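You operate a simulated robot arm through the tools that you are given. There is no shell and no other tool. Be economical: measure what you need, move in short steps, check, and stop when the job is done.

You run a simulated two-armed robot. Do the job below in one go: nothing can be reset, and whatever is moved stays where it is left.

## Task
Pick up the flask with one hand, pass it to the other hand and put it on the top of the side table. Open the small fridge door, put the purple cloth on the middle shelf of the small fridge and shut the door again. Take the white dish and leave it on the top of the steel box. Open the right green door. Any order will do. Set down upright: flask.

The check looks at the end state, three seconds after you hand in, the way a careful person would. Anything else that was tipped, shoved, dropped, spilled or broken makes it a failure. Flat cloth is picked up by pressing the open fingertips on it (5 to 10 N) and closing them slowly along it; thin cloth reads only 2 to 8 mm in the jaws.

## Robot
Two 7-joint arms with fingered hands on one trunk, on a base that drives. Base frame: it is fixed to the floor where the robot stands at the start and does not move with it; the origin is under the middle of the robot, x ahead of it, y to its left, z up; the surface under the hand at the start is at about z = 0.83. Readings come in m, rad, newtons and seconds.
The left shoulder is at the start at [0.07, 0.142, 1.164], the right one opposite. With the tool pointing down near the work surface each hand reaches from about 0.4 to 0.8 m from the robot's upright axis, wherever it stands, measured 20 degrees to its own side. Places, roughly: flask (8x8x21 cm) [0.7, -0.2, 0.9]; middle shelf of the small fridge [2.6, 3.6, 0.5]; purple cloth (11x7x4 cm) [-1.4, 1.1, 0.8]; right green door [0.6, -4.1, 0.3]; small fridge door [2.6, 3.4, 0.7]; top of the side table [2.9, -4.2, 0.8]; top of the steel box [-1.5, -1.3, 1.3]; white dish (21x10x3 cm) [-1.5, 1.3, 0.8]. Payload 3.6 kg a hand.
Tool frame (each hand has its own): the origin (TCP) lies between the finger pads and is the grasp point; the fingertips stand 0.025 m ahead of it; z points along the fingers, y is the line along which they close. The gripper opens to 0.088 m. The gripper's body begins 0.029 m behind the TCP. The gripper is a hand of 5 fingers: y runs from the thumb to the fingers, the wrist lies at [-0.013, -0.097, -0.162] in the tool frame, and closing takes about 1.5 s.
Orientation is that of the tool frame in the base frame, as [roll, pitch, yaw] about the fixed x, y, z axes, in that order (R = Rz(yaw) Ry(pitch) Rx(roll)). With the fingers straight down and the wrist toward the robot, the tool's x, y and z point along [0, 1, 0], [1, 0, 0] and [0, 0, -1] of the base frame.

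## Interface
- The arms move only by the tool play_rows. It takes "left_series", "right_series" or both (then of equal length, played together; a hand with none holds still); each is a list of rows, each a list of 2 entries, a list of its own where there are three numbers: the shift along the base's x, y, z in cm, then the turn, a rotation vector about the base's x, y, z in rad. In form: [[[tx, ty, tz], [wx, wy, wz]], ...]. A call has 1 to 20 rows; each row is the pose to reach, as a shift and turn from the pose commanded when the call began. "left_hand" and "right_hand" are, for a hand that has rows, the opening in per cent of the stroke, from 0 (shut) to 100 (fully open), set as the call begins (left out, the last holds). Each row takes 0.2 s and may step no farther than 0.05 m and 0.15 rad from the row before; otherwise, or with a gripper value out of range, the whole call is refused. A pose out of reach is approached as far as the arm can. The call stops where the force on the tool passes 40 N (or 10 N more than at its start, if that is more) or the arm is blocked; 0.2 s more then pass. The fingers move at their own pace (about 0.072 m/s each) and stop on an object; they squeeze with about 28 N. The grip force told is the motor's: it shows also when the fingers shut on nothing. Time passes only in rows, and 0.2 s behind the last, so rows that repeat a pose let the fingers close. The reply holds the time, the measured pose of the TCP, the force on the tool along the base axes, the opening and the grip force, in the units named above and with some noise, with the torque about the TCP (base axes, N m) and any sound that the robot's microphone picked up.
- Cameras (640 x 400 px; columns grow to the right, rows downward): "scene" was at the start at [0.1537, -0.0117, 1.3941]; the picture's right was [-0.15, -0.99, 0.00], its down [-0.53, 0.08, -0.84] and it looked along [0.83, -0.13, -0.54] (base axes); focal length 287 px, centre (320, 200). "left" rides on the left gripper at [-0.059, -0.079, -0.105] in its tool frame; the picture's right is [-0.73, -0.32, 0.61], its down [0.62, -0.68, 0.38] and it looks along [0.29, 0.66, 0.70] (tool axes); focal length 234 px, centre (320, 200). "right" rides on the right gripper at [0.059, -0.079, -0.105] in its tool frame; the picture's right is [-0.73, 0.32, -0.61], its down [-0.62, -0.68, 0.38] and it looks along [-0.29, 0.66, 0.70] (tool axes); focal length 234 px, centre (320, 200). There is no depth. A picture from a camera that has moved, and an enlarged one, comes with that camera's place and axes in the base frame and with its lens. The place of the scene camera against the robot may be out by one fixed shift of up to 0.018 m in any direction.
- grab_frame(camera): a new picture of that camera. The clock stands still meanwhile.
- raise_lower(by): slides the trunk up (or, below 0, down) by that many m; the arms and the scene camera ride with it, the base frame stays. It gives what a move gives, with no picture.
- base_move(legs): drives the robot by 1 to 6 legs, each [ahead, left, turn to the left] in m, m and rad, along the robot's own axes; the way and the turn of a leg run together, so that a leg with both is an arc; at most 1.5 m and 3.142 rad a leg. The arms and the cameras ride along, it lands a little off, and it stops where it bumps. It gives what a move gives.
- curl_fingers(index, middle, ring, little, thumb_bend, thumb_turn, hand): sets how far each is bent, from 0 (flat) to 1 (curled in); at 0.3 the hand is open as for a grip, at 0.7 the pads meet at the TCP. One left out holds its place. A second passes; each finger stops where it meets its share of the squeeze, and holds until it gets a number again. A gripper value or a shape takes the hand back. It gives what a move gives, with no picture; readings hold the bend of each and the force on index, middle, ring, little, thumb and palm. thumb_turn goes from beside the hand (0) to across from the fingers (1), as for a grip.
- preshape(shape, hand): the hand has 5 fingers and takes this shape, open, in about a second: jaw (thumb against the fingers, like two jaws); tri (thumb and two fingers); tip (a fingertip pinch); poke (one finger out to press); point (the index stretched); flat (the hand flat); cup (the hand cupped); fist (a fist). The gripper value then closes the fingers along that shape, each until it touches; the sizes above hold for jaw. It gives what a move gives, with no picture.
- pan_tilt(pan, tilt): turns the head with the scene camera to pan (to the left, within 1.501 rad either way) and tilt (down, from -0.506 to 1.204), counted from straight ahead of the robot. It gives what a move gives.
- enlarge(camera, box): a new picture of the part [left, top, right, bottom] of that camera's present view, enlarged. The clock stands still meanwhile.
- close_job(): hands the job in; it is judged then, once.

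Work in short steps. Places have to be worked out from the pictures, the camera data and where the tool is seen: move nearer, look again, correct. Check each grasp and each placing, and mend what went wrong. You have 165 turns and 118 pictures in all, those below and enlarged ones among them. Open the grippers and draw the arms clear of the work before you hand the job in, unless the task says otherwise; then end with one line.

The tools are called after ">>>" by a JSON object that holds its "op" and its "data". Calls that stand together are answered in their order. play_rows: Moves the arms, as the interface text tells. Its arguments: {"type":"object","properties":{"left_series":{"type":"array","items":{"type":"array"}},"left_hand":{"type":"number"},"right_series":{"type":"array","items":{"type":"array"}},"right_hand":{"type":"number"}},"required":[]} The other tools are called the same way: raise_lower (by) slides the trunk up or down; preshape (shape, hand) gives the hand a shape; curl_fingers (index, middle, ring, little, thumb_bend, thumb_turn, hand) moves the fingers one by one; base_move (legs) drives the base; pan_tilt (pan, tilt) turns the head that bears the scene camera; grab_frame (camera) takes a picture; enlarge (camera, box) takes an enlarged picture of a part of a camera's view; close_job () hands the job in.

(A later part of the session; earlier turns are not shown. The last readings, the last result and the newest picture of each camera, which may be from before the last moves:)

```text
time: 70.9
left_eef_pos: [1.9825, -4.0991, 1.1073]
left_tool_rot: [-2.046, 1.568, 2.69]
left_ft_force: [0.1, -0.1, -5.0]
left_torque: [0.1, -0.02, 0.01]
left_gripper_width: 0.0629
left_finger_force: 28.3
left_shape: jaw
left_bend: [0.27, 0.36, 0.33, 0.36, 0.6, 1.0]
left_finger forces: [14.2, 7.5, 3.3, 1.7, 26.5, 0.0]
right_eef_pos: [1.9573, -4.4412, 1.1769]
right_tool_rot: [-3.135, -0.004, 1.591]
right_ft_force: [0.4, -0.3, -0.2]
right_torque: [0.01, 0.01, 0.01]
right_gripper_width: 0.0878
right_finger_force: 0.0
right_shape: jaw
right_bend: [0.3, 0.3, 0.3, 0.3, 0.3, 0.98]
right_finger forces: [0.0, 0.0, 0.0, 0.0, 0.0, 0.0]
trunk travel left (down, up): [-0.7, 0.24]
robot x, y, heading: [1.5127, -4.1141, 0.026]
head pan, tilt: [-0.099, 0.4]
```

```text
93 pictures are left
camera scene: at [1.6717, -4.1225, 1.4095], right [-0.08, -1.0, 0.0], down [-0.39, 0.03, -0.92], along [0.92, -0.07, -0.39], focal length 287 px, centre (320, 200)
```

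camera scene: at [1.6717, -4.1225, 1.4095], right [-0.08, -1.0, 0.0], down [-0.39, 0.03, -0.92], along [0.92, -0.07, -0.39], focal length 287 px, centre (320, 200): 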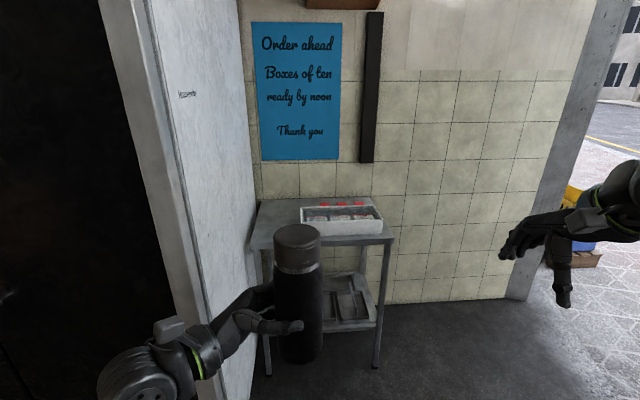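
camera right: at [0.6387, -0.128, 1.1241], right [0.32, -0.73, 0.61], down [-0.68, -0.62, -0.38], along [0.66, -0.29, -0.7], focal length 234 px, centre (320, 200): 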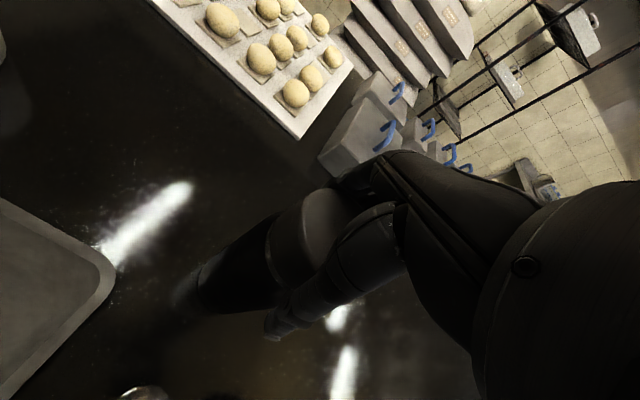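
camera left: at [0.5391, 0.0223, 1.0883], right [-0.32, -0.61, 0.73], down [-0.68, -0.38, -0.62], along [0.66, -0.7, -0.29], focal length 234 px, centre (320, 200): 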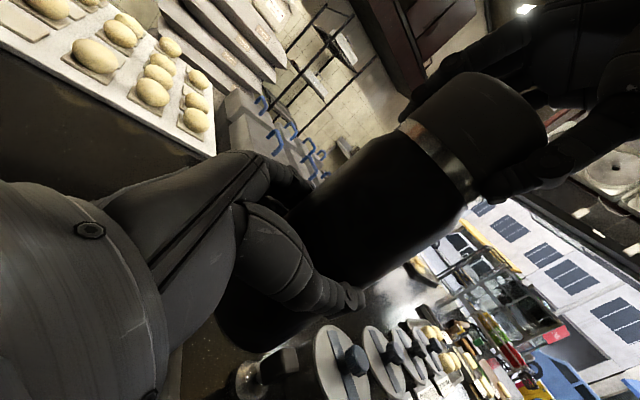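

The table's top spans about x 2.66–3.14 and y -3.92 to -4.5. A box fills the right and back part, so the front-left corner near (2.73, -4.01) is free. The fridge side is close on the left, so I'll yaw the left hand until its fingers point forward and come in with the base turned slightly left.

>>> {"op": "play_rows", "data": {"left_series": [[[1, 0, 0], [0, 0, 0.14]], [[2, 0, 0], [0, 0, 0.28]], [[3, 0, 0], [0, 0, 0.42]], [[4, 0, 0], [0, 0, 0.56]], [[5, 0, 0], [0, 0, 0.7]], [[6, 0, 0], [0, 0, 0.84]], [[8, 0, 0], [0, 0, 0.98]], [[10, 0, 0], [0, 0, 0.98]]]}}

>>> {"op": "grab_frame", "data": {"camera": "scene"}}

```text
time: 72.2
left_eef_pos: [2.0411, -4.0665, 1.0717]
left_tool_rot: [2.372, 1.36, 1.608]
left_ft_force: [0.0, -0.1, -4.7]
left_torque: [0.12, 0.12, -0.01]
left_gripper_width: 0.0627
left_finger_force: 27.9
left_shape: jaw
left_bend: [0.28, 0.36, 0.33, 0.36, 0.59, 1.0]
left_finger forces: [13.8, 7.6, 3.5, 1.9, 27.2, 0.1]
right_eef_pos: [1.9578, -4.4391, 1.1764]
right_tool_rot: [-3.137, -0.004, 1.593]
right_ft_force: [-0.3, -0.5, -0.8]
right_torque: [-0.01, -0.03, -0.02]
right_gripper_width: 0.088
right_finger_force: 0.1
right_shape: jaw
right_bend: [0.3, 0.3, 0.3, 0.3, 0.3, 0.98]
right_finger forces: [0.0, 0.0, 0.1, 0.1, 0.0, 0.0]
trunk travel left (down, up): [-0.7, 0.24]
robot x, y, heading: [1.5135, -4.1201, 0.023]
head pan, tilt: [-0.099, 0.4]
stopped in row 6 (left hand): the arm was blocked; the commanded pose is now the measured one
```

```text
92 pictures are left
camera scene: at [1.6719, -4.1219, 1.4094], right [-0.08, -1.0, 0.0], down [-0.39, 0.03, -0.92], along [0.92, -0.07, -0.39], focal length 287 px, centre (320, 200)
```

scene: 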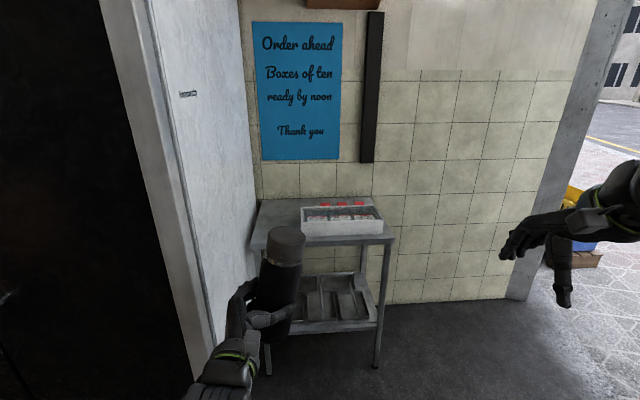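

The arm hit a limit at about 47° of yaw and the flask leaned 0.2 rad. I'll level it by turning about base x and raising slightly, with a little of the yaw taken back.

>>> {"op": "play_rows", "data": {"left_series": [[[-1, 0, 1], [-0.07, 0, -0.03]], [[-1, 0, 2], [-0.14, 0, -0.06]], [[-1, 0, 3.5], [-0.21, 0, -0.08]], [[-1, 0, 3.5], [-0.21, 0, -0.08]]]}}

>>> {"op": "grab_frame", "data": {"camera": "scene"}}

```text
time: 73.1
left_eef_pos: [2.034, -4.0494, 1.0761]
left_tool_rot: [2.518, 1.426, 1.69]
left_ft_force: [-0.3, -0.2, -5.5]
left_torque: [0.05, 0.08, 0.0]
left_gripper_width: 0.0628
left_finger_force: 28.0
left_shape: jaw
left_bend: [0.27, 0.36, 0.33, 0.36, 0.59, 1.0]
left_finger forces: [13.8, 7.6, 3.5, 1.8, 26.9, 0.0]
right_eef_pos: [1.9577, -4.4399, 1.1772]
right_tool_rot: [-3.137, -0.003, 1.591]
right_ft_force: [-1.2, 0.3, -0.6]
right_torque: [0.0, 0.0, 0.04]
right_gripper_width: 0.0877
right_finger_force: 0.1
right_shape: jaw
right_bend: [0.3, 0.3, 0.3, 0.3, 0.3, 0.98]
right_finger forces: [0.0, 0.1, 0.1, 0.1, 0.0, 0.0]
trunk travel left (down, up): [-0.7, 0.24]
robot x, y, heading: [1.5111, -4.12, 0.023]
head pan, tilt: [-0.099, 0.4]
stopped in row 4 (left hand): the arm was blocked; the commanded pose is now the measured one
```

```text
91 pictures are left
camera scene: at [1.6719, -4.1219, 1.4094], right [-0.08, -1.0, 0.0], down [-0.39, 0.03, -0.92], along [0.92, -0.07, -0.39], focal length 287 px, centre (320, 200)
```

scene: 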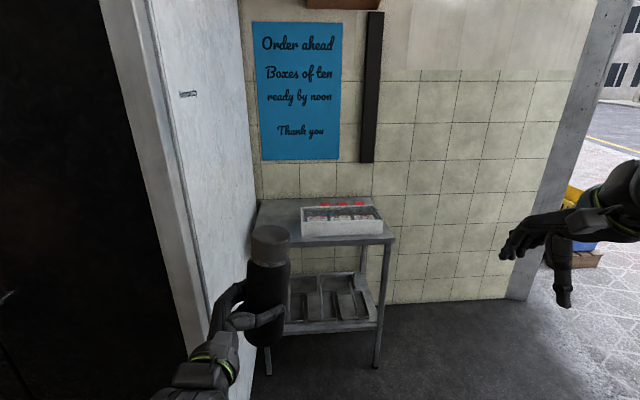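

Extending the arm should relieve the wrist limit. I'll move the flask forward 12 cm and finish levelling it there.

>>> {"op": "play_rows", "data": {"left_series": [[[3, 0, 0], [0, 0, 0]], [[6, 0, 0], [0, 0, 0]], [[9, 0, 0], [0, 0, 0]], [[12, 0, 1], [-0.05, 0, 0]], [[12, 0, 2], [-0.1, 0, 0]], [[12, 0, 3], [-0.14, 0, 0]], [[12, 0, 3], [-0.14, 0, 0]]]}}

>>> {"op": "grab_frame", "data": {"camera": "scene"}}

```text
time: 74.4
left_eef_pos: [2.1605, -4.0024, 1.0818]
left_tool_rot: [2.487, 1.411, 1.726]
left_ft_force: [-0.3, -0.5, -5.5]
left_torque: [0.07, 0.09, -0.01]
left_gripper_width: 0.0626
left_finger_force: 28.1
left_shape: jaw
left_bend: [0.27, 0.36, 0.33, 0.36, 0.59, 1.0]
left_finger forces: [14.0, 7.5, 3.5, 1.9, 26.8, 0.1]
right_eef_pos: [1.9581, -4.439, 1.1771]
right_tool_rot: [-3.138, -0.003, 1.592]
right_ft_force: [0.8, -0.3, -0.4]
right_torque: [0.01, 0.01, -0.01]
right_gripper_width: 0.0878
right_finger_force: 0.1
right_shape: jaw
right_bend: [0.3, 0.3, 0.3, 0.3, 0.3, 0.98]
right_finger forces: [0.0, 0.0, 0.0, 0.1, 0.0, 0.0]
trunk travel left (down, up): [-0.7, 0.24]
robot x, y, heading: [1.5121, -4.1192, 0.023]
head pan, tilt: [-0.099, 0.4]
stopped in row 6 (left hand): the arm was blocked; the commanded pose is now the measured one
```

```text
90 pictures are left
camera scene: at [1.6715, -4.1218, 1.4095], right [-0.08, -1.0, 0.0], down [-0.39, 0.03, -0.92], along [0.92, -0.07, -0.39], focal length 287 px, centre (320, 200)
```

scene: 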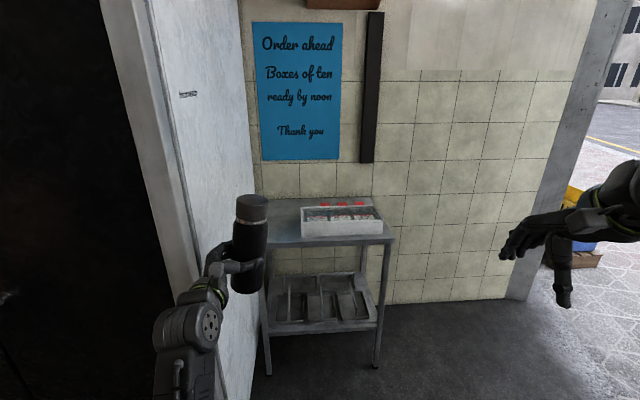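

The limit couples yaw and tilt, so I'll take less yaw (about 0.35 rad) to keep the flask level and let the base heading supply the rest.

>>> {"op": "play_rows", "data": {"left_series": [[[0, 0, 0], [-0.04, 0.0025, -0.11]], [[0, -0.5, 0.5], [-0.08, 0.005, -0.22]], [[0, -1, 1], [-0.12, 0.0075, -0.33]], [[0, -2, 1], [-0.159, 0.01, -0.44]], [[0, -3, 1], [-0.159, 0.01, -0.44]]]}}

```text
time: 75.6
left_eef_pos: [2.1602, -4.0338, 1.0925]
left_tool_rot: [2.525, 1.569, 1.317]
left_ft_force: [-0.4, -0.5, -4.8]
left_torque: [0.13, 0.06, 0.0]
left_gripper_width: 0.0627
left_finger_force: 27.3
left_shape: jaw
left_bend: [0.27, 0.36, 0.33, 0.36, 0.59, 1.0]
left_finger forces: [14.0, 7.7, 3.6, 1.7, 26.9, 0.0]
right_eef_pos: [1.9579, -4.4411, 1.1764]
right_tool_rot: [-3.137, -0.004, 1.593]
right_ft_force: [-0.3, -0.2, -0.1]
right_torque: [-0.03, 0.01, -0.01]
right_gripper_width: 0.0879
right_finger_force: 0.1
right_shape: jaw
right_bend: [0.3, 0.3, 0.3, 0.3, 0.3, 0.98]
right_finger forces: [0.1, 0.0, 0.1, 0.0, 0.1, 0.0]
trunk travel left (down, up): [-0.7, 0.24]
robot x, y, heading: [1.5102, -4.118, 0.019]
head pan, tilt: [-0.099, 0.4]
```

The flask is level again. I'll drive to a standoff pose to the right of the table, with heading about 0.7, and look.

>>> {"op": "base_move", "data": {"legs": [[0, -0.42, 0], [0.42, 0, 0], [0, 0, 0.68]]}}

>>> {"op": "pan_tilt", "data": {"pan": 0.05, "tilt": 0.6}}

>>> {"op": "grab_frame", "data": {"camera": "scene"}}

>>> {"op": "grab_frame", "data": {"camera": "left"}}

```text
time: 82.2
left_eef_pos: [2.3839, -4.0467, 1.0938]
left_tool_rot: [-2.934, 1.569, 2.843]
left_ft_force: [0.3, -0.2, -5.5]
left_torque: [0.01, 0.08, 0.01]
left_gripper_width: 0.0627
left_finger_force: 28.6
left_shape: jaw
left_bend: [0.28, 0.36, 0.33, 0.36, 0.6, 1.0]
left_finger forces: [13.7, 7.4, 3.5, 1.7, 26.0, 0.1]
right_eef_pos: [2.4911, -4.4878, 1.1776]
right_tool_rot: [-3.135, -0.004, 2.289]
right_ft_force: [0.5, -0.2, 1.0]
right_torque: [0.02, -0.01, 0.03]
right_gripper_width: 0.0882
right_finger_force: 0.1
right_shape: jaw
right_bend: [0.3, 0.3, 0.3, 0.3, 0.3, 0.98]
right_finger forces: [0.0, 0.1, 0.1, 0.1, 0.0, 0.1]
trunk travel left (down, up): [-0.7, 0.24]
robot x, y, heading: [1.9445, -4.5288, 0.722]
head pan, tilt: [-0.099, 0.4]
```

```text
time: 83.0
left_eef_pos: [2.3841, -4.0446, 1.0931]
left_tool_rot: [-2.236, 1.569, -2.744]
left_ft_force: [-0.3, -0.2, -5.0]
left_torque: [0.06, 0.09, 0.01]
left_gripper_width: 0.0627
left_finger_force: 28.0
left_shape: jaw
left_bend: [0.28, 0.36, 0.33, 0.36, 0.6, 1.0]
left_finger forces: [13.7, 7.4, 3.5, 1.7, 26.0, 0.1]
right_eef_pos: [2.4918, -4.4868, 1.1777]
right_tool_rot: [-3.136, -0.003, 2.29]
right_ft_force: [-0.3, -0.6, 0.6]
right_torque: [-0.01, 0.0, 0.0]
right_gripper_width: 0.0879
right_finger_force: 0.2
right_shape: jaw
right_bend: [0.3, 0.3, 0.3, 0.3, 0.3, 0.98]
right_finger forces: [0.1, 0.0, 0.0, 0.1, 0.1, 0.0]
trunk travel left (down, up): [-0.7, 0.24]
robot x, y, heading: [1.9451, -4.5271, 0.723]
head pan, tilt: [0.051, 0.6]
```

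```text
89 pictures are left
camera scene: at [2.0608, -4.4286, 1.3912], right [0.7, -0.72, 0.0], down [-0.41, -0.39, -0.82], along [0.59, 0.57, -0.57], focal length 287 px, centre (320, 200)
```

scene: 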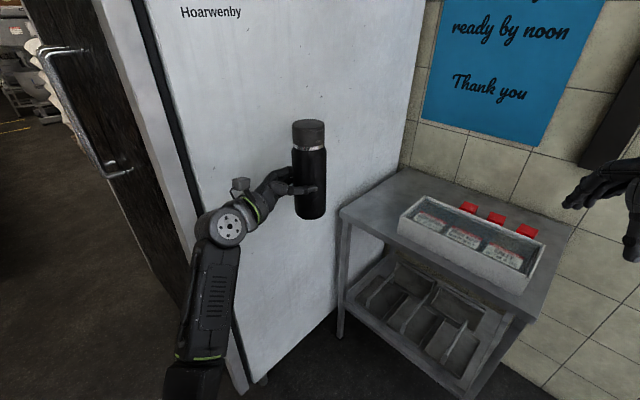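

```text
88 pictures are left
camera left: at [2.2545, -4.0618, 1.1501], right [0.37, -0.58, 0.73], down [0.0, -0.78, -0.62], along [0.93, 0.24, -0.29], focal length 234 px, centre (320, 200)
```

left: 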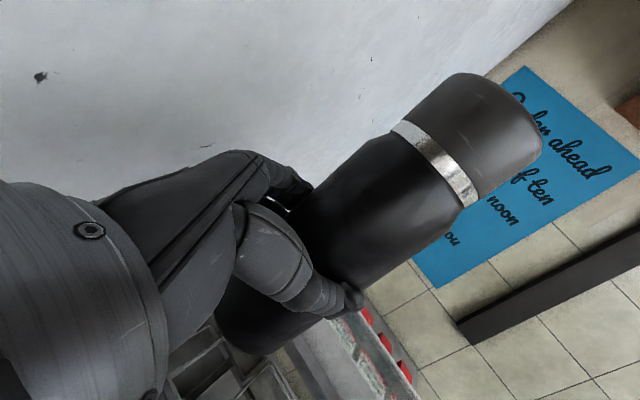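

The view confirms it: the table edge is at y ≈ -3.94, the box's left end at y ≈ -4.13 and the fridge side at y ≈ -3.84. I'm aiming the flask at (2.74, -4.03), so I'll drive in and then fine-tune with the arm.

>>> {"op": "base_move", "data": {"legs": [[0.27, -0.207, 0]]}}

>>> {"op": "grab_frame", "data": {"camera": "scene"}}

>>> {"op": "grab_frame", "data": {"camera": "left"}}

```text
time: 85.2
left_eef_pos: [2.725, -4.0187, 1.0918]
left_tool_rot: [1.244, 1.57, 0.735]
left_ft_force: [0.4, 0.4, -5.3]
left_torque: [0.03, 0.09, 0.0]
left_gripper_width: 0.0625
left_finger_force: 28.5
left_shape: jaw
left_bend: [0.28, 0.36, 0.33, 0.36, 0.6, 1.0]
left_finger forces: [13.7, 7.4, 3.4, 1.7, 26.1, 0.1]
right_eef_pos: [2.8314, -4.4603, 1.1776]
right_tool_rot: [-3.137, -0.004, 2.293]
right_ft_force: [-0.3, -0.1, -0.3]
right_torque: [-0.02, 0.01, 0.02]
right_gripper_width: 0.0881
right_finger_force: 0.1
right_shape: jaw
right_bend: [0.3, 0.3, 0.3, 0.3, 0.3, 0.98]
right_finger forces: [0.1, 0.0, 0.1, 0.0, 0.0, 0.0]
trunk travel left (down, up): [-0.7, 0.24]
robot x, y, heading: [2.284, -4.5013, 0.723]
head pan, tilt: [0.051, 0.6]
```

```text
87 pictures are left
camera scene: at [2.4017, -4.402, 1.3912], right [0.7, -0.72, 0.0], down [-0.41, -0.39, -0.82], along [0.59, 0.57, -0.57], focal length 287 px, centre (320, 200)
```

scene: 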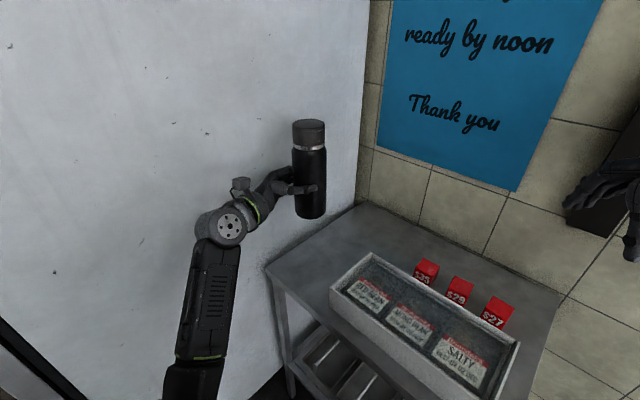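

```text
86 pictures are left
camera left: at [2.5955, -4.0352, 1.1503], right [0.37, -0.58, 0.73], down [0.0, -0.78, -0.62], along [0.93, 0.24, -0.29], focal length 234 px, centre (320, 200)
```

left: 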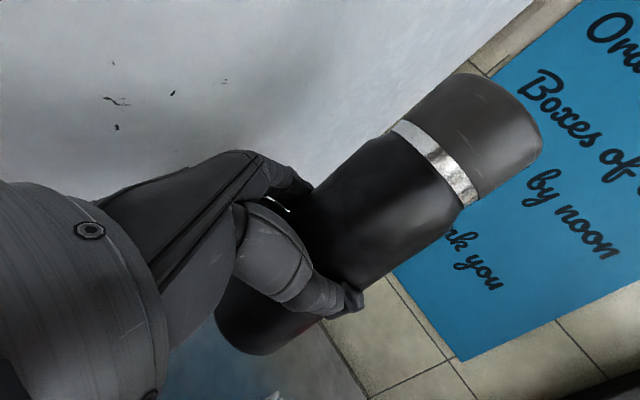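

The flask is over the free corner. I'll raise the right hand a little for clearance, lower the trunk 0.17 m to keep the arm's shape, and do the last part with the arm.

>>> {"op": "play_rows", "data": {"right_series": [[[0, 0, 3], [0, 0, 0]], [[-2, -1, 6], [0, 0, 0]], [[-4, -2, 8], [0, 0, 0]], [[-4, -2, 10], [0, 0, 0]]], "left_series": [[[0, 0.4, 0], [0, 0, 0]], [[0, 0.8, 0], [0, 0, 0]], [[0, 1.2, 0], [0, 0, 0]], [[0, 1.2, 0], [0, 0, 0]]]}}

>>> {"op": "raise_lower", "data": {"by": -0.17}}

>>> {"op": "grab_frame", "data": {"camera": "scene"}}

```text
time: 86.2
left_eef_pos: [2.7246, -4.0069, 1.0935]
left_tool_rot: [-0.612, 1.57, -1.12]
left_ft_force: [-0.1, -0.3, -5.5]
left_torque: [0.03, 0.08, 0.01]
left_gripper_width: 0.0627
left_finger_force: 28.0
left_shape: jaw
left_bend: [0.28, 0.36, 0.33, 0.36, 0.6, 1.0]
left_finger forces: [13.7, 7.4, 3.5, 1.7, 26.2, 0.0]
right_eef_pos: [2.809, -4.4425, 1.2604]
right_tool_rot: [-3.138, -0.006, 2.291]
right_ft_force: [0.6, 0.5, 0.4]
right_torque: [-0.01, 0.01, -0.01]
right_gripper_width: 0.0883
right_finger_force: 0.2
right_shape: jaw
right_bend: [0.3, 0.3, 0.3, 0.3, 0.3, 0.98]
right_finger forces: [0.1, 0.0, 0.1, 0.0, 0.0, 0.1]
right hand out of reach, approached as far as the arm can: row 2, 3, 4
trunk travel left (down, up): [-0.7, 0.24]
robot x, y, heading: [2.2865, -4.4986, 0.72]
head pan, tilt: [0.051, 0.6]
```

```text
time: 88.1
left_eef_pos: [2.7253, -4.0066, 0.9222]
left_tool_rot: [-1.818, 1.569, -2.326]
left_ft_force: [-0.3, -0.5, -4.7]
left_torque: [0.01, 0.11, 0.0]
left_gripper_width: 0.063
left_finger_force: 27.8
left_shape: jaw
left_bend: [0.28, 0.36, 0.33, 0.36, 0.6, 1.0]
left_finger forces: [13.6, 7.4, 3.5, 1.8, 26.1, 0.0]
right_eef_pos: [2.8077, -4.4436, 1.0891]
right_tool_rot: [-3.139, -0.004, 2.29]
right_ft_force: [0.2, -0.4, -0.3]
right_torque: [0.0, -0.01, 0.02]
right_gripper_width: 0.0879
right_finger_force: 0.0
right_shape: jaw
right_bend: [0.3, 0.3, 0.3, 0.3, 0.3, 0.98]
right_finger forces: [0.0, 0.1, 0.0, 0.1, 0.0, 0.0]
trunk travel left (down, up): [-0.53, 0.41]
robot x, y, heading: [2.2869, -4.4999, 0.725]
head pan, tilt: [0.051, 0.6]
```

```text
85 pictures are left
camera scene: at [2.4018, -4.4022, 1.2213], right [0.7, -0.72, 0.0], down [-0.41, -0.39, -0.82], along [0.59, 0.57, -0.57], focal length 287 px, centre (320, 200)
```

scene: 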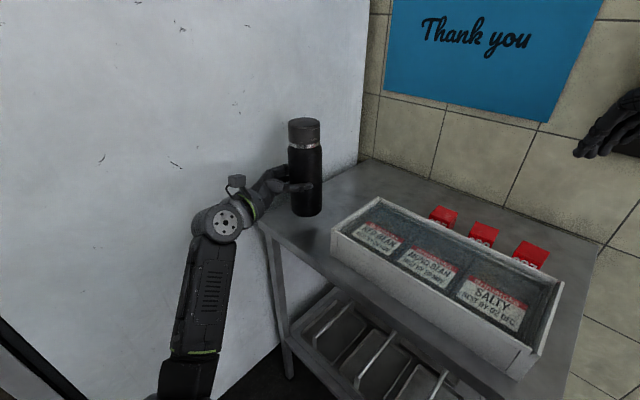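

The flask is over the corner with its bottom near z 0.84. I'll go 2 cm further in and descend in 0.5 cm steps until I feel contact.

>>> {"op": "play_rows", "data": {"left_series": [[[1, -0.2, 0], [0, 0, 0]], [[2, -0.5, 0], [0, 0, 0]], [[2, -0.5, -1], [0, 0, 0]], [[2, -0.5, -1.5], [0, 0, 0]], [[2, -0.5, -2], [0, 0, 0]], [[2, -0.5, -2.5], [0, 0, 0]], [[2, -0.5, -3], [0, 0, 0]], [[2, -0.5, -3.3], [0, 0, 0]]]}}

>>> {"op": "enlarge", "data": {"camera": "scene", "box": [220, 100, 420, 260]}}

```text
time: 89.9
left_eef_pos: [2.7444, -4.0123, 0.8892]
left_tool_rot: [3.129, 1.569, 2.617]
left_ft_force: [-0.3, -0.3, -4.7]
left_torque: [0.04, 0.09, 0.03]
left_gripper_width: 0.0629
left_finger_force: 27.4
left_shape: jaw
left_bend: [0.28, 0.36, 0.33, 0.36, 0.6, 1.0]
left_finger forces: [13.6, 7.4, 3.5, 1.7, 26.0, 0.0]
right_eef_pos: [2.8082, -4.4433, 1.0896]
right_tool_rot: [-3.137, -0.004, 2.291]
right_ft_force: [-0.3, 0.5, 0.6]
right_torque: [0.04, 0.01, -0.02]
right_gripper_width: 0.0879
right_finger_force: 0.1
right_shape: jaw
right_bend: [0.3, 0.3, 0.3, 0.3, 0.3, 0.98]
right_finger forces: [0.0, 0.0, 0.1, 0.0, 0.0, 0.1]
trunk travel left (down, up): [-0.53, 0.41]
robot x, y, heading: [2.2862, -4.498, 0.721]
head pan, tilt: [0.051, 0.6]
```

```text
2.50 times, centred on (320, 180) of scene
camera zoom: at [2.4019, -4.4021, 1.2212], right [0.7, -0.72, 0.0], down [-0.41, -0.39, -0.82], along [0.59, 0.57, -0.57], focal length 717 px, centre (320, 250)
```

zoom: 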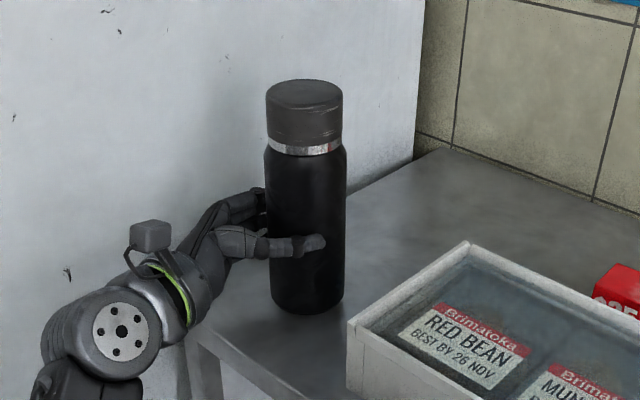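

Bottom appears near the surface but there's no contact yet. I'll continue down in 3 mm steps.

>>> {"op": "play_rows", "data": {"left_series": [[[0, 0, -0.3], [0, 0, 0]], [[0, 0, -0.6], [0, 0, 0]], [[0, 0, -0.9], [0, 0, 0]]]}}

```text
time: 90.7
left_eef_pos: [2.7448, -4.0132, 0.883]
left_tool_rot: [0.384, 1.568, -0.125]
left_ft_force: [-0.7, 0.2, 2.5]
left_torque: [0.18, -0.12, -0.02]
left_gripper_width: 0.0626
left_finger_force: 28.4
left_shape: jaw
left_bend: [0.28, 0.36, 0.32, 0.35, 0.6, 1.0]
left_finger forces: [13.0, 7.4, 4.0, 2.1, 26.7, 0.1]
right_eef_pos: [2.8076, -4.4444, 1.091]
right_tool_rot: [-3.138, -0.003, 2.289]
right_ft_force: [0.0, -0.5, 0.1]
right_torque: [0.03, -0.01, -0.01]
right_gripper_width: 0.088
right_finger_force: 0.0
right_shape: jaw
right_bend: [0.3, 0.3, 0.3, 0.3, 0.3, 0.98]
right_finger forces: [0.0, 0.1, 0.0, 0.0, 0.0, 0.0]
trunk travel left (down, up): [-0.53, 0.41]
robot x, y, heading: [2.2838, -4.5007, 0.724]
head pan, tilt: [0.051, 0.6]
```

The load has transferred, so the flask is standing on the table. I'll open the left hand and check.

>>> {"op": "play_rows", "data": {"left_series": [[[0, 0, 0], [0, 0, 0]], [[0, 0, 0], [0, 0, 0]], [[0, 0, 0], [0, 0, 0]], [[0, 0, 0], [0, 0, 0]], [[0, 0, 0], [0, 0, 0]], [[0, 0, 0], [0, 0, 0]]], "left_hand": 100}}

>>> {"op": "grab_frame", "data": {"camera": "left"}}

```text
time: 92.1
left_eef_pos: [2.7437, -4.0119, 0.8806]
left_tool_rot: [0.361, 1.569, -0.147]
left_ft_force: [-0.1, 0.3, -0.4]
left_torque: [-0.02, -0.02, 0.0]
left_gripper_width: 0.0875
left_finger_force: 0.0
left_shape: jaw
left_bend: [0.3, 0.3, 0.3, 0.3, 0.3, 0.98]
left_finger forces: [0.1, 0.0, 0.0, 0.1, 0.0, 0.0]
right_eef_pos: [2.8074, -4.4437, 1.0895]
right_tool_rot: [-3.138, -0.004, 2.289]
right_ft_force: [-0.4, 0.6, 0.4]
right_torque: [0.01, 0.03, 0.01]
right_gripper_width: 0.0878
right_finger_force: 0.1
right_shape: jaw
right_bend: [0.3, 0.3, 0.3, 0.3, 0.3, 0.98]
right_finger forces: [0.0, 0.0, 0.1, 0.0, 0.1, 0.1]
trunk travel left (down, up): [-0.53, 0.41]
robot x, y, heading: [2.2845, -4.4969, 0.716]
head pan, tilt: [0.051, 0.6]
```

```text
83 pictures are left
camera left: at [2.6147, -4.0295, 0.9393], right [0.37, -0.58, 0.73], down [0.0, -0.78, -0.62], along [0.93, 0.24, -0.29], focal length 234 px, centre (320, 200)
```

left: 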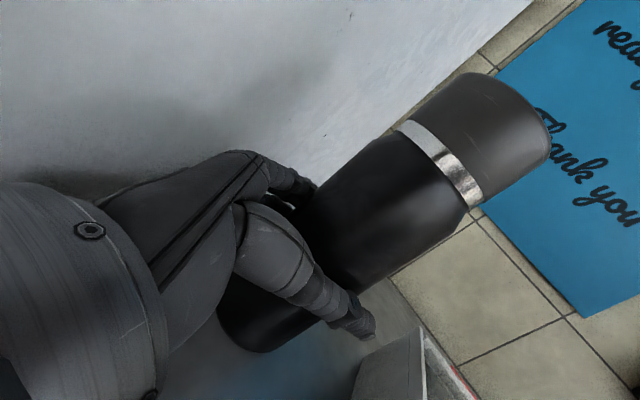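

The flask stands free. I'll withdraw the left hand straight back along its fingers, then raise both arms and check the flask.

>>> {"op": "play_rows", "data": {"left_series": [[[-1.3, 0.7, 0], [0, 0, 0]], [[-3.5, 1.9, 0], [0, 0, 0]], [[-6.1, 3.3, 0], [0, 0, 0]], [[-9, 4, 0], [0, 0, 0]], [[-13, 4, 0], [0, 0, 0]], [[-17, 3, 1], [0, 0, 0]], [[-21, 2, 3], [0, 0, 0]]]}}

>>> {"op": "grab_frame", "data": {"camera": "scene"}}

```text
time: 93.7
left_eef_pos: [2.5327, -3.9928, 0.9107]
left_tool_rot: [1.843, 1.568, 1.336]
left_ft_force: [-0.1, 1.0, -0.3]
left_torque: [0.05, -0.03, -0.01]
left_gripper_width: 0.0879
left_finger_force: 0.0
left_shape: jaw
left_bend: [0.3, 0.3, 0.3, 0.3, 0.3, 0.98]
left_finger forces: [0.1, 0.0, 0.0, 0.0, 0.0, 0.0]
right_eef_pos: [2.8062, -4.4452, 1.0909]
right_tool_rot: [-3.14, -0.004, 2.292]
right_ft_force: [-1.0, 0.5, 0.6]
right_torque: [-0.01, -0.02, 0.01]
right_gripper_width: 0.0877
right_finger_force: 0.0
right_shape: jaw
right_bend: [0.3, 0.3, 0.3, 0.3, 0.3, 0.98]
right_finger forces: [0.0, 0.0, 0.0, 0.0, 0.1, 0.1]
trunk travel left (down, up): [-0.53, 0.41]
robot x, y, heading: [2.2859, -4.4984, 0.718]
head pan, tilt: [0.051, 0.6]
```

```text
82 pictures are left
camera scene: at [2.4002, -4.403, 1.2214], right [0.7, -0.72, 0.0], down [-0.4, -0.39, -0.83], along [0.59, 0.57, -0.56], focal length 287 px, centre (320, 200)
```

scene: 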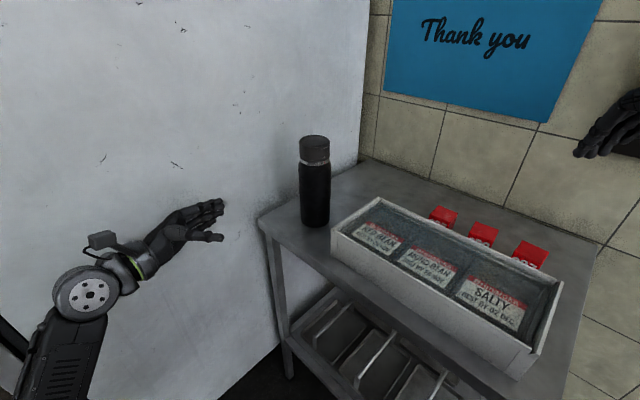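

The flask stands upright. I'll back out, turn left and look at the street side of the green cart.

>>> {"op": "base_move", "data": {"legs": [[-0.5, 0, 0], [0, 0, 1.2]]}}

>>> {"op": "pan_tilt", "data": {"pan": 0.75, "tilt": 0.35}}

>>> {"op": "grab_frame", "data": {"camera": "scene"}}

```text
time: 99.7
left_eef_pos: [1.5157, -4.4247, 0.9103]
left_tool_rot: [-0.527, 1.57, 0.185]
left_ft_force: [0.0, -0.2, -1.2]
left_torque: [0.05, 0.02, -0.01]
left_gripper_width: 0.0878
left_finger_force: 0.1
left_shape: jaw
left_bend: [0.3, 0.3, 0.3, 0.3, 0.3, 0.98]
left_finger forces: [0.1, 0.0, 0.0, 0.0, 0.1, 0.1]
right_eef_pos: [2.0342, -4.3211, 1.0906]
right_tool_rot: [-3.138, -0.002, -2.773]
right_ft_force: [-0.1, -0.5, 0.1]
right_torque: [0.03, -0.01, 0.03]
right_gripper_width: 0.0876
right_finger_force: 0.0
right_shape: jaw
right_bend: [0.3, 0.3, 0.3, 0.3, 0.3, 0.98]
right_finger forces: [0.1, 0.0, 0.0, 0.1, 0.0, 0.0]
trunk travel left (down, up): [-0.53, 0.41]
robot x, y, heading: [1.9078, -4.8321, 1.943]
head pan, tilt: [0.051, 0.6]
```

```text
time: 100.8
left_eef_pos: [1.5157, -4.4233, 0.9105]
left_tool_rot: [2.349, 1.57, 3.061]
left_ft_force: [0.0, -0.6, 0.8]
left_torque: [-0.02, 0.0, -0.01]
left_gripper_width: 0.088
left_finger_force: 0.0
left_shape: jaw
left_bend: [0.3, 0.3, 0.3, 0.3, 0.3, 0.98]
left_finger forces: [0.1, 0.0, 0.1, 0.0, 0.1, 0.0]
right_eef_pos: [2.0334, -4.3216, 1.0896]
right_tool_rot: [-3.138, -0.004, -2.776]
right_ft_force: [-0.1, -1.0, -0.3]
right_torque: [0.0, 0.01, 0.01]
right_gripper_width: 0.088
right_finger_force: 0.1
right_shape: jaw
right_bend: [0.3, 0.3, 0.3, 0.3, 0.3, 0.98]
right_finger forces: [0.0, 0.1, 0.1, 0.0, 0.0, 0.0]
trunk travel left (down, up): [-0.53, 0.41]
robot x, y, heading: [1.9083, -4.8289, 1.943]
head pan, tilt: [0.75, 0.351]
```

```text
81 pictures are left
camera scene: at [1.8202, -4.7425, 1.2441], right [0.44, 0.9, 0.0], down [0.31, -0.15, -0.94], along [-0.84, 0.41, -0.34], focal length 287 px, centre (320, 200)
```

scene: 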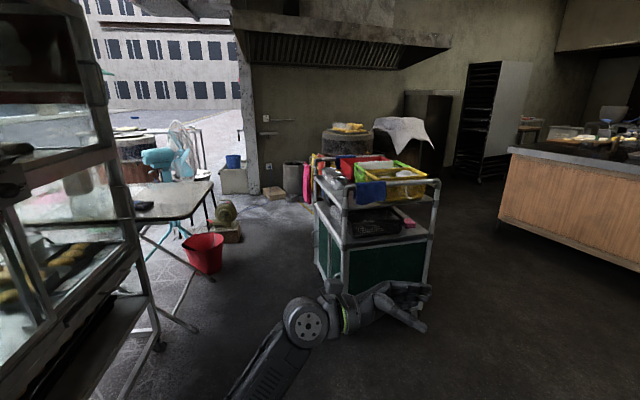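

The cart's door side faces the street (-y). I'll look further left to judge the space between the cart and the display stand.

>>> {"op": "pan_tilt", "data": {"pan": 1.3, "tilt": 0.5}}

>>> {"op": "grab_frame", "data": {"camera": "scene"}}

>>> {"op": "pan_tilt", "data": {"pan": 0.75, "tilt": 0.5}}

>>> {"op": "enlarge", "data": {"camera": "scene", "box": [280, 80, 460, 260]}}

```text
time: 101.8
left_eef_pos: [1.5152, -4.4244, 0.9105]
left_tool_rot: [-0.017, 1.569, 0.694]
left_ft_force: [0.1, 0.3, 1.0]
left_torque: [0.02, -0.02, 0.0]
left_gripper_width: 0.0879
left_finger_force: 0.0
left_shape: jaw
left_bend: [0.3, 0.3, 0.3, 0.3, 0.3, 0.98]
left_finger forces: [0.1, 0.0, 0.0, 0.0, 0.1, 0.0]
right_eef_pos: [2.034, -4.3219, 1.0895]
right_tool_rot: [-3.139, -0.004, -2.773]
right_ft_force: [-0.2, -0.5, 0.1]
right_torque: [0.0, -0.01, 0.01]
right_gripper_width: 0.0881
right_finger_force: 0.1
right_shape: jaw
right_bend: [0.3, 0.3, 0.3, 0.3, 0.3, 0.98]
right_finger forces: [0.0, 0.0, 0.0, 0.1, 0.0, 0.0]
trunk travel left (down, up): [-0.53, 0.41]
robot x, y, heading: [1.9047, -4.8331, 1.941]
head pan, tilt: [1.3, 0.499]
```

```text
80 pictures are left
camera scene: at [1.8134, -4.792, 1.2304], right [-0.1, 1.0, 0.0], down [0.48, 0.05, -0.88], along [-0.87, -0.09, -0.48], focal length 287 px, centre (320, 200)
```

scene: 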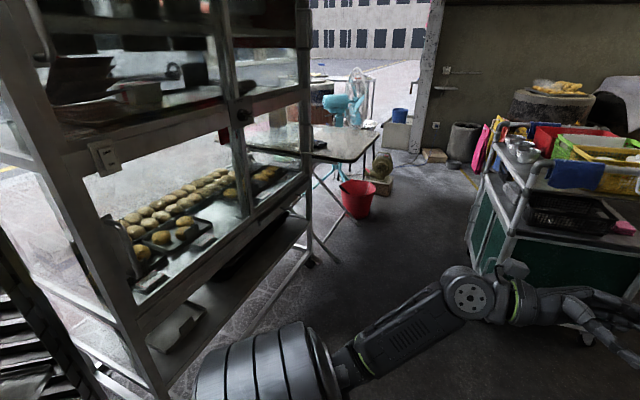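

```text
time: 102.7
left_eef_pos: [1.5151, -4.4239, 0.909]
left_tool_rot: [2.72, 1.569, -2.851]
left_ft_force: [0.2, 0.6, -0.4]
left_torque: [0.0, -0.04, 0.01]
left_gripper_width: 0.0879
left_finger_force: 0.1
left_shape: jaw
left_bend: [0.3, 0.3, 0.3, 0.3, 0.3, 0.98]
left_finger forces: [0.0, 0.0, 0.0, 0.0, 0.0, 0.1]
right_eef_pos: [2.0345, -4.3221, 1.0903]
right_tool_rot: [-3.139, -0.004, -2.772]
right_ft_force: [-0.3, -0.9, -0.9]
right_torque: [-0.03, -0.01, -0.04]
right_gripper_width: 0.0877
right_finger_force: 0.1
right_shape: jaw
right_bend: [0.3, 0.3, 0.3, 0.3, 0.3, 0.98]
right_finger forces: [0.1, 0.1, 0.0, 0.0, 0.1, 0.0]
trunk travel left (down, up): [-0.53, 0.41]
robot x, y, heading: [1.9074, -4.8345, 1.945]
head pan, tilt: [0.75, 0.499]
```

```text
2.22 times, centred on (370, 170) of scene
camera zoom: at [1.822, -4.7436, 1.2304], right [0.43, 0.9, 0.0], down [0.43, -0.21, -0.88], along [-0.79, 0.38, -0.48], focal length 638 px, centre (209, 267)
```

zoom: 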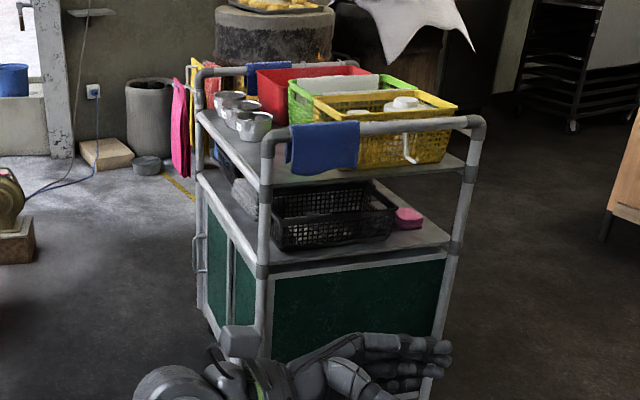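

The doors do face -y, and there's a gap between the cart and the display stand. I'll move closer with heading about 2.3 and view the doors directly.

>>> {"op": "base_move", "data": {"legs": [[0, 0, 0.35], [0.5, 0.45, 0]]}}

>>> {"op": "pan_tilt", "data": {"pan": 0.0, "tilt": 0.75}}

>>> {"op": "grab_frame", "data": {"camera": "scene"}}

```text
time: 107.5
left_eef_pos: [0.7291, -4.5019, 0.9104]
left_tool_rot: [-3.007, 1.571, -1.947]
left_ft_force: [0.3, -0.7, 0.3]
left_torque: [0.01, 0.01, 0.0]
left_gripper_width: 0.0881
left_finger_force: 0.0
left_shape: jaw
left_bend: [0.3, 0.3, 0.3, 0.3, 0.3, 0.98]
left_finger forces: [0.0, 0.0, 0.0, 0.1, 0.0, 0.0]
right_eef_pos: [1.1822, -4.2293, 1.0885]
right_tool_rot: [-3.139, -0.004, -2.427]
right_ft_force: [-0.4, 0.1, -0.1]
right_torque: [0.02, 0.02, 0.0]
right_gripper_width: 0.0878
right_finger_force: 0.0
right_shape: jaw
right_bend: [0.3, 0.3, 0.3, 0.3, 0.3, 0.98]
right_finger forces: [0.0, 0.0, 0.0, 0.0, 0.0, 0.1]
trunk travel left (down, up): [-0.53, 0.41]
robot x, y, heading: [1.2349, -4.7494, 2.287]
head pan, tilt: [0.75, 0.499]
```

```text
time: 108.7
left_eef_pos: [0.7294, -4.5023, 0.91]
left_tool_rot: [-0.207, 1.569, 0.854]
left_ft_force: [0.7, 0.3, 0.0]
left_torque: [0.01, 0.01, 0.01]
left_gripper_width: 0.0875
left_finger_force: 0.1
left_shape: jaw
left_bend: [0.3, 0.3, 0.3, 0.3, 0.3, 0.98]
left_finger forces: [0.0, 0.1, 0.0, 0.0, 0.0, 0.1]
right_eef_pos: [1.1826, -4.2278, 1.0896]
right_tool_rot: [-3.137, -0.005, -2.426]
right_ft_force: [0.5, -0.5, -0.2]
right_torque: [0.03, 0.0, -0.04]
right_gripper_width: 0.0879
right_finger_force: 0.1
right_shape: jaw
right_bend: [0.3, 0.3, 0.3, 0.3, 0.3, 0.98]
right_finger forces: [0.1, 0.0, 0.1, 0.0, 0.0, 0.1]
trunk travel left (down, up): [-0.53, 0.41]
robot x, y, heading: [1.234, -4.7507, 2.288]
head pan, tilt: [0.0, 0.75]
```

```text
78 pictures are left
camera scene: at [1.1639, -4.6499, 1.2085], right [0.75, 0.66, 0.0], down [0.45, -0.51, -0.73], along [-0.48, 0.55, -0.68], focal length 287 px, centre (320, 200)
```

scene: 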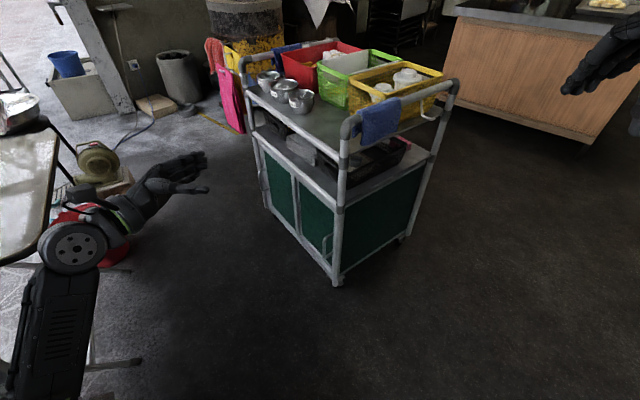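

The right door's handle is near the cart's near corner post, so the hinge is toward the middle. I'll zoom in on it.

>>> {"op": "enlarge", "data": {"camera": "scene", "box": [240, 130, 380, 300]}}

```text
2.35 times, centred on (310, 215) of scene
camera zoom: at [1.1639, -4.6499, 1.2085], right [0.75, 0.66, 0.0], down [0.45, -0.51, -0.73], along [-0.48, 0.55, -0.68], focal length 675 px, centre (344, 165)
```

zoom: 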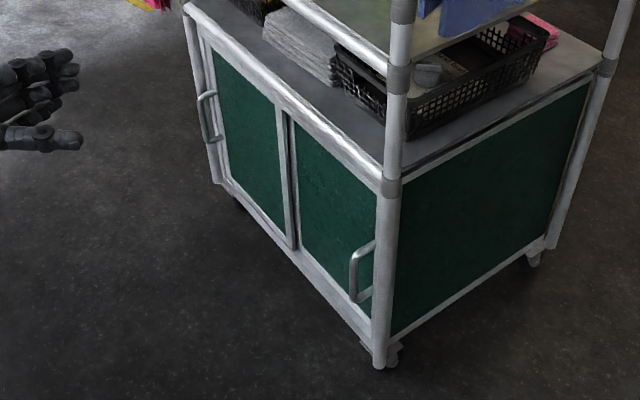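

The bar handle sits at about (0.685, -4.07, 0.23), and the overlapping frames suggest sliding panels; I'll test that by feel. First I'll shift the right hand clear, drive 0.24 m closer and lower the trunk.

>>> {"op": "play_rows", "data": {"right_series": [[[3.5, 0, 0], [0, 0, 0]], [[7, 0, 0], [0, 0, 0]], [[10, -1, 0], [0, 0, 0]]]}}

>>> {"op": "base_move", "data": {"legs": [[0.24, 0, 0]]}}

>>> {"op": "raise_lower", "data": {"by": -0.42}}

>>> {"op": "grab_frame", "data": {"camera": "scene"}}

>>> {"op": "grab_frame", "data": {"camera": "left"}}

```text
time: 109.5
left_eef_pos: [0.7288, -4.502, 0.9105]
left_tool_rot: [0.161, 1.57, 1.221]
left_ft_force: [0.5, 0.1, 0.9]
left_torque: [-0.03, 0.01, 0.0]
left_gripper_width: 0.0876
left_finger_force: 0.1
left_shape: jaw
left_bend: [0.3, 0.3, 0.3, 0.3, 0.3, 0.98]
left_finger forces: [0.1, 0.0, 0.0, 0.1, 0.0, 0.0]
right_eef_pos: [1.2013, -4.2033, 1.0747]
right_tool_rot: [-3.138, -0.004, -2.424]
right_ft_force: [0.7, -0.1, -0.6]
right_torque: [0.03, -0.01, 0.01]
right_gripper_width: 0.0878
right_finger_force: 0.0
right_shape: jaw
right_bend: [0.3, 0.3, 0.3, 0.3, 0.3, 0.98]
right_finger forces: [0.1, 0.0, 0.1, 0.0, 0.0, 0.1]
right hand out of reach, approached as far as the arm can: row 1, 2, 3
trunk travel left (down, up): [-0.53, 0.41]
robot x, y, heading: [1.232, -4.7522, 2.285]
head pan, tilt: [0.0, 0.75]
```

```text
time: 111.2
left_eef_pos: [0.574, -4.3171, 0.9092]
left_tool_rot: [0.977, 1.57, 2.031]
left_ft_force: [-0.8, 0.1, 0.4]
left_torque: [0.01, -0.01, -0.01]
left_gripper_width: 0.0874
left_finger_force: 0.1
left_shape: jaw
left_bend: [0.3, 0.3, 0.3, 0.3, 0.3, 0.98]
left_finger forces: [0.0, 0.1, 0.0, 0.0, 0.0, 0.1]
right_eef_pos: [1.0447, -4.0199, 1.0747]
right_tool_rot: [-3.138, -0.004, -2.43]
right_ft_force: [-0.1, 0.4, -0.6]
right_torque: [0.03, 0.0, 0.01]
right_gripper_width: 0.0881
right_finger_force: 0.1
right_shape: jaw
right_bend: [0.3, 0.3, 0.3, 0.3, 0.3, 0.98]
right_finger forces: [0.0, 0.1, 0.0, 0.0, 0.0, 0.1]
trunk travel left (down, up): [-0.53, 0.41]
robot x, y, heading: [1.0779, -4.5696, 2.283]
head pan, tilt: [0.0, 0.75]
```

```text
refused: -0.42 is not a number from -0.4 to 0.4
```

```text
76 pictures are left
camera scene: at [1.0056, -4.4664, 1.2083], right [0.76, 0.65, 0.0], down [0.45, -0.52, -0.73], along [-0.48, 0.55, -0.68], focal length 287 px, centre (320, 200)
```

scene: 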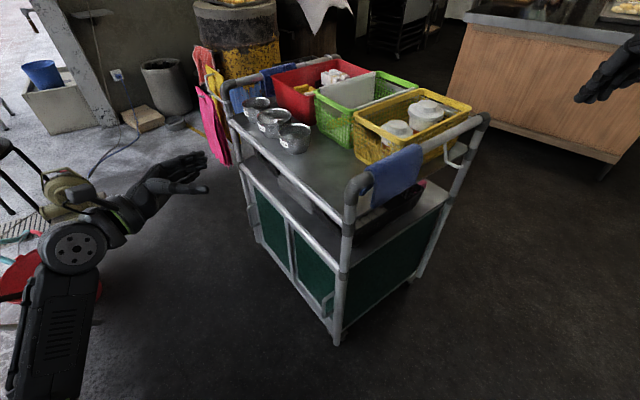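

```text
75 pictures are left
camera left: at [0.5892, -4.4456, 0.9675], right [0.58, 0.37, 0.73], down [0.78, 0.0, -0.62], along [-0.23, 0.93, -0.29], focal length 234 px, centre (320, 200)
```

left: 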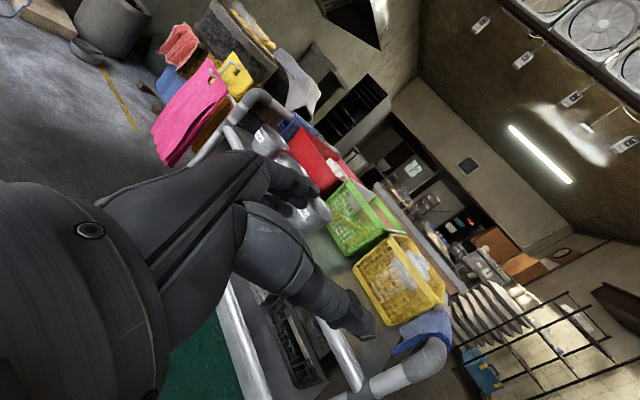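

The handle estimate is now (0.70, -4.09, 0.26). I'll lower the trunk by the allowed 0.40 and look again.

>>> {"op": "raise_lower", "data": {"by": -0.4}}

>>> {"op": "grab_frame", "data": {"camera": "scene"}}

>>> {"op": "grab_frame", "data": {"camera": "left"}}

```text
time: 115.1
left_eef_pos: [0.5731, -4.3174, 0.5103]
left_tool_rot: [-0.94, 1.569, 0.113]
left_ft_force: [-1.0, -0.2, -0.1]
left_torque: [0.03, -0.02, 0.01]
left_gripper_width: 0.0879
left_finger_force: 0.0
left_shape: jaw
left_bend: [0.3, 0.3, 0.3, 0.3, 0.3, 0.98]
left_finger forces: [0.0, 0.0, 0.1, 0.0, 0.0, 0.0]
right_eef_pos: [1.0449, -4.0211, 0.6758]
right_tool_rot: [-3.138, -0.005, -2.43]
right_ft_force: [0.4, 0.4, 0.2]
right_torque: [-0.02, -0.04, -0.01]
right_gripper_width: 0.0879
right_finger_force: 0.0
right_shape: jaw
right_bend: [0.3, 0.3, 0.3, 0.3, 0.3, 0.98]
right_finger forces: [0.1, 0.1, 0.1, 0.1, 0.1, 0.0]
trunk travel left (down, up): [-0.13, 0.81]
robot x, y, heading: [1.0799, -4.5674, 2.283]
head pan, tilt: [0.0, 0.75]
```

```text
74 pictures are left
camera scene: at [1.0062, -4.4671, 0.8085], right [0.76, 0.65, 0.0], down [0.45, -0.52, -0.73], along [-0.48, 0.55, -0.68], focal length 287 px, centre (320, 200)
```

scene: 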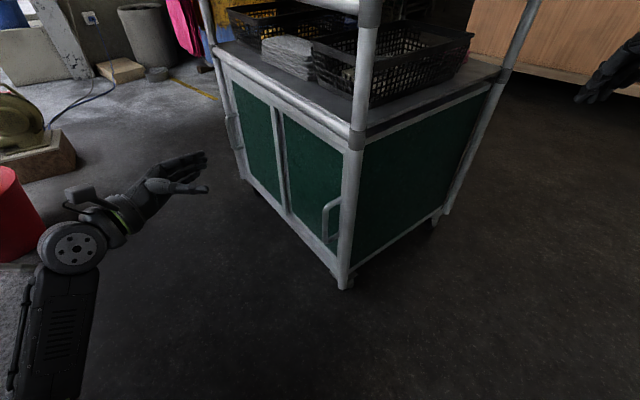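

```text
73 pictures are left
camera left: at [0.5896, -4.4461, 0.5679], right [0.58, 0.37, 0.73], down [0.78, 0.0, -0.62], along [-0.23, 0.93, -0.29], focal length 234 px, centre (320, 200)
```

left: 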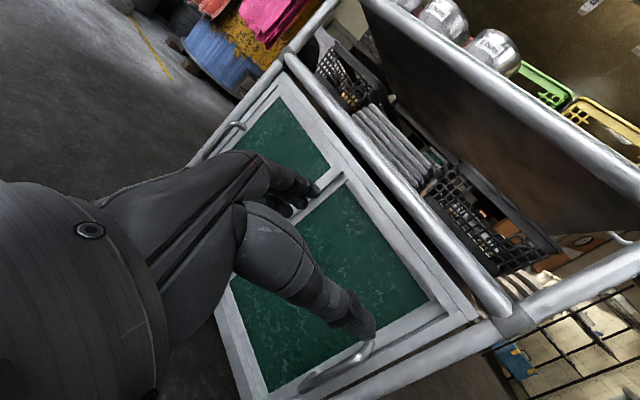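

Triangulating from both cameras puts the handle bar at about (0.72, -4.12, 0.33). I'll move the left hand to a pre-grasp 10 cm short of it along the fingers.

>>> {"op": "play_rows", "data": {"left_series": [[[0, 0, -4], [0, 0, 0]], [[1, 1, -8], [0, 0, 0]], [[2, 2, -12], [0, 0, 0]], [[4, 4, -15], [0, 0, 0]], [[6.5, 6.5, -17], [0, 0, 0]], [[9, 9, -18], [0, 0, 0]], [[9.8, 10.5, -18], [0, 0, 0]], [[9.8, 10.5, -18], [0, 0, 0]]], "left_hand": 80}}

>>> {"op": "grab_frame", "data": {"camera": "left"}}

>>> {"op": "enlarge", "data": {"camera": "scene", "box": [180, 140, 420, 300]}}

```text
time: 116.9
left_eef_pos: [0.6627, -4.2211, 0.3276]
left_tool_rot: [2.805, 1.526, -2.422]
left_ft_force: [-0.3, -0.2, 0.3]
left_torque: [0.0, 0.02, 0.05]
left_gripper_width: 0.0706
left_finger_force: 0.0
left_shape: jaw
left_bend: [0.27, 0.34, 0.31, 0.33, 0.49, 0.99]
left_finger forces: [0.0, 0.0, 0.0, 0.1, 0.0, 0.0]
right_eef_pos: [1.0455, -4.0229, 0.679]
right_tool_rot: [-3.14, -0.003, -2.429]
right_ft_force: [-0.2, -0.1, 0.4]
right_torque: [0.0, -0.02, 0.03]
right_gripper_width: 0.0879
right_finger_force: 0.0
right_shape: jaw
right_bend: [0.3, 0.3, 0.3, 0.3, 0.3, 0.98]
right_finger forces: [0.1, 0.0, 0.1, 0.0, 0.0, 0.0]
trunk travel left (down, up): [-0.13, 0.81]
robot x, y, heading: [1.0749, -4.5714, 2.286]
head pan, tilt: [0.0, 0.75]
```

```text
72 pictures are left
camera left: at [0.6826, -4.3497, 0.3877], right [0.6, 0.39, 0.69], down [0.76, -0.02, -0.65], along [-0.24, 0.92, -0.31], focal length 234 px, centre (320, 200)
```

left: 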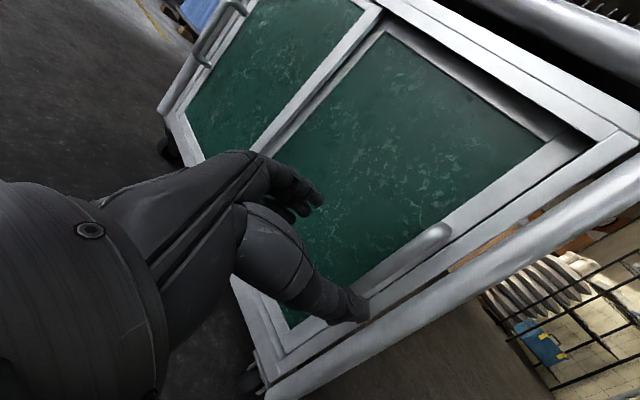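

```text
2.50 times, centred on (300, 220) of scene
camera zoom: at [1.0063, -4.4706, 0.8101], right [0.76, 0.65, 0.0], down [0.45, -0.51, -0.73], along [-0.48, 0.56, -0.68], focal length 717 px, centre (370, 150)
```

zoom: 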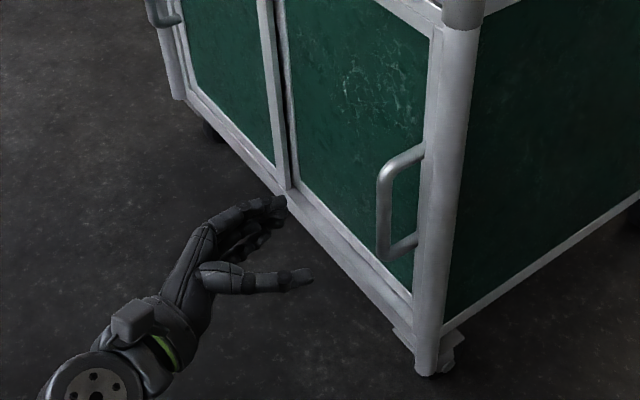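

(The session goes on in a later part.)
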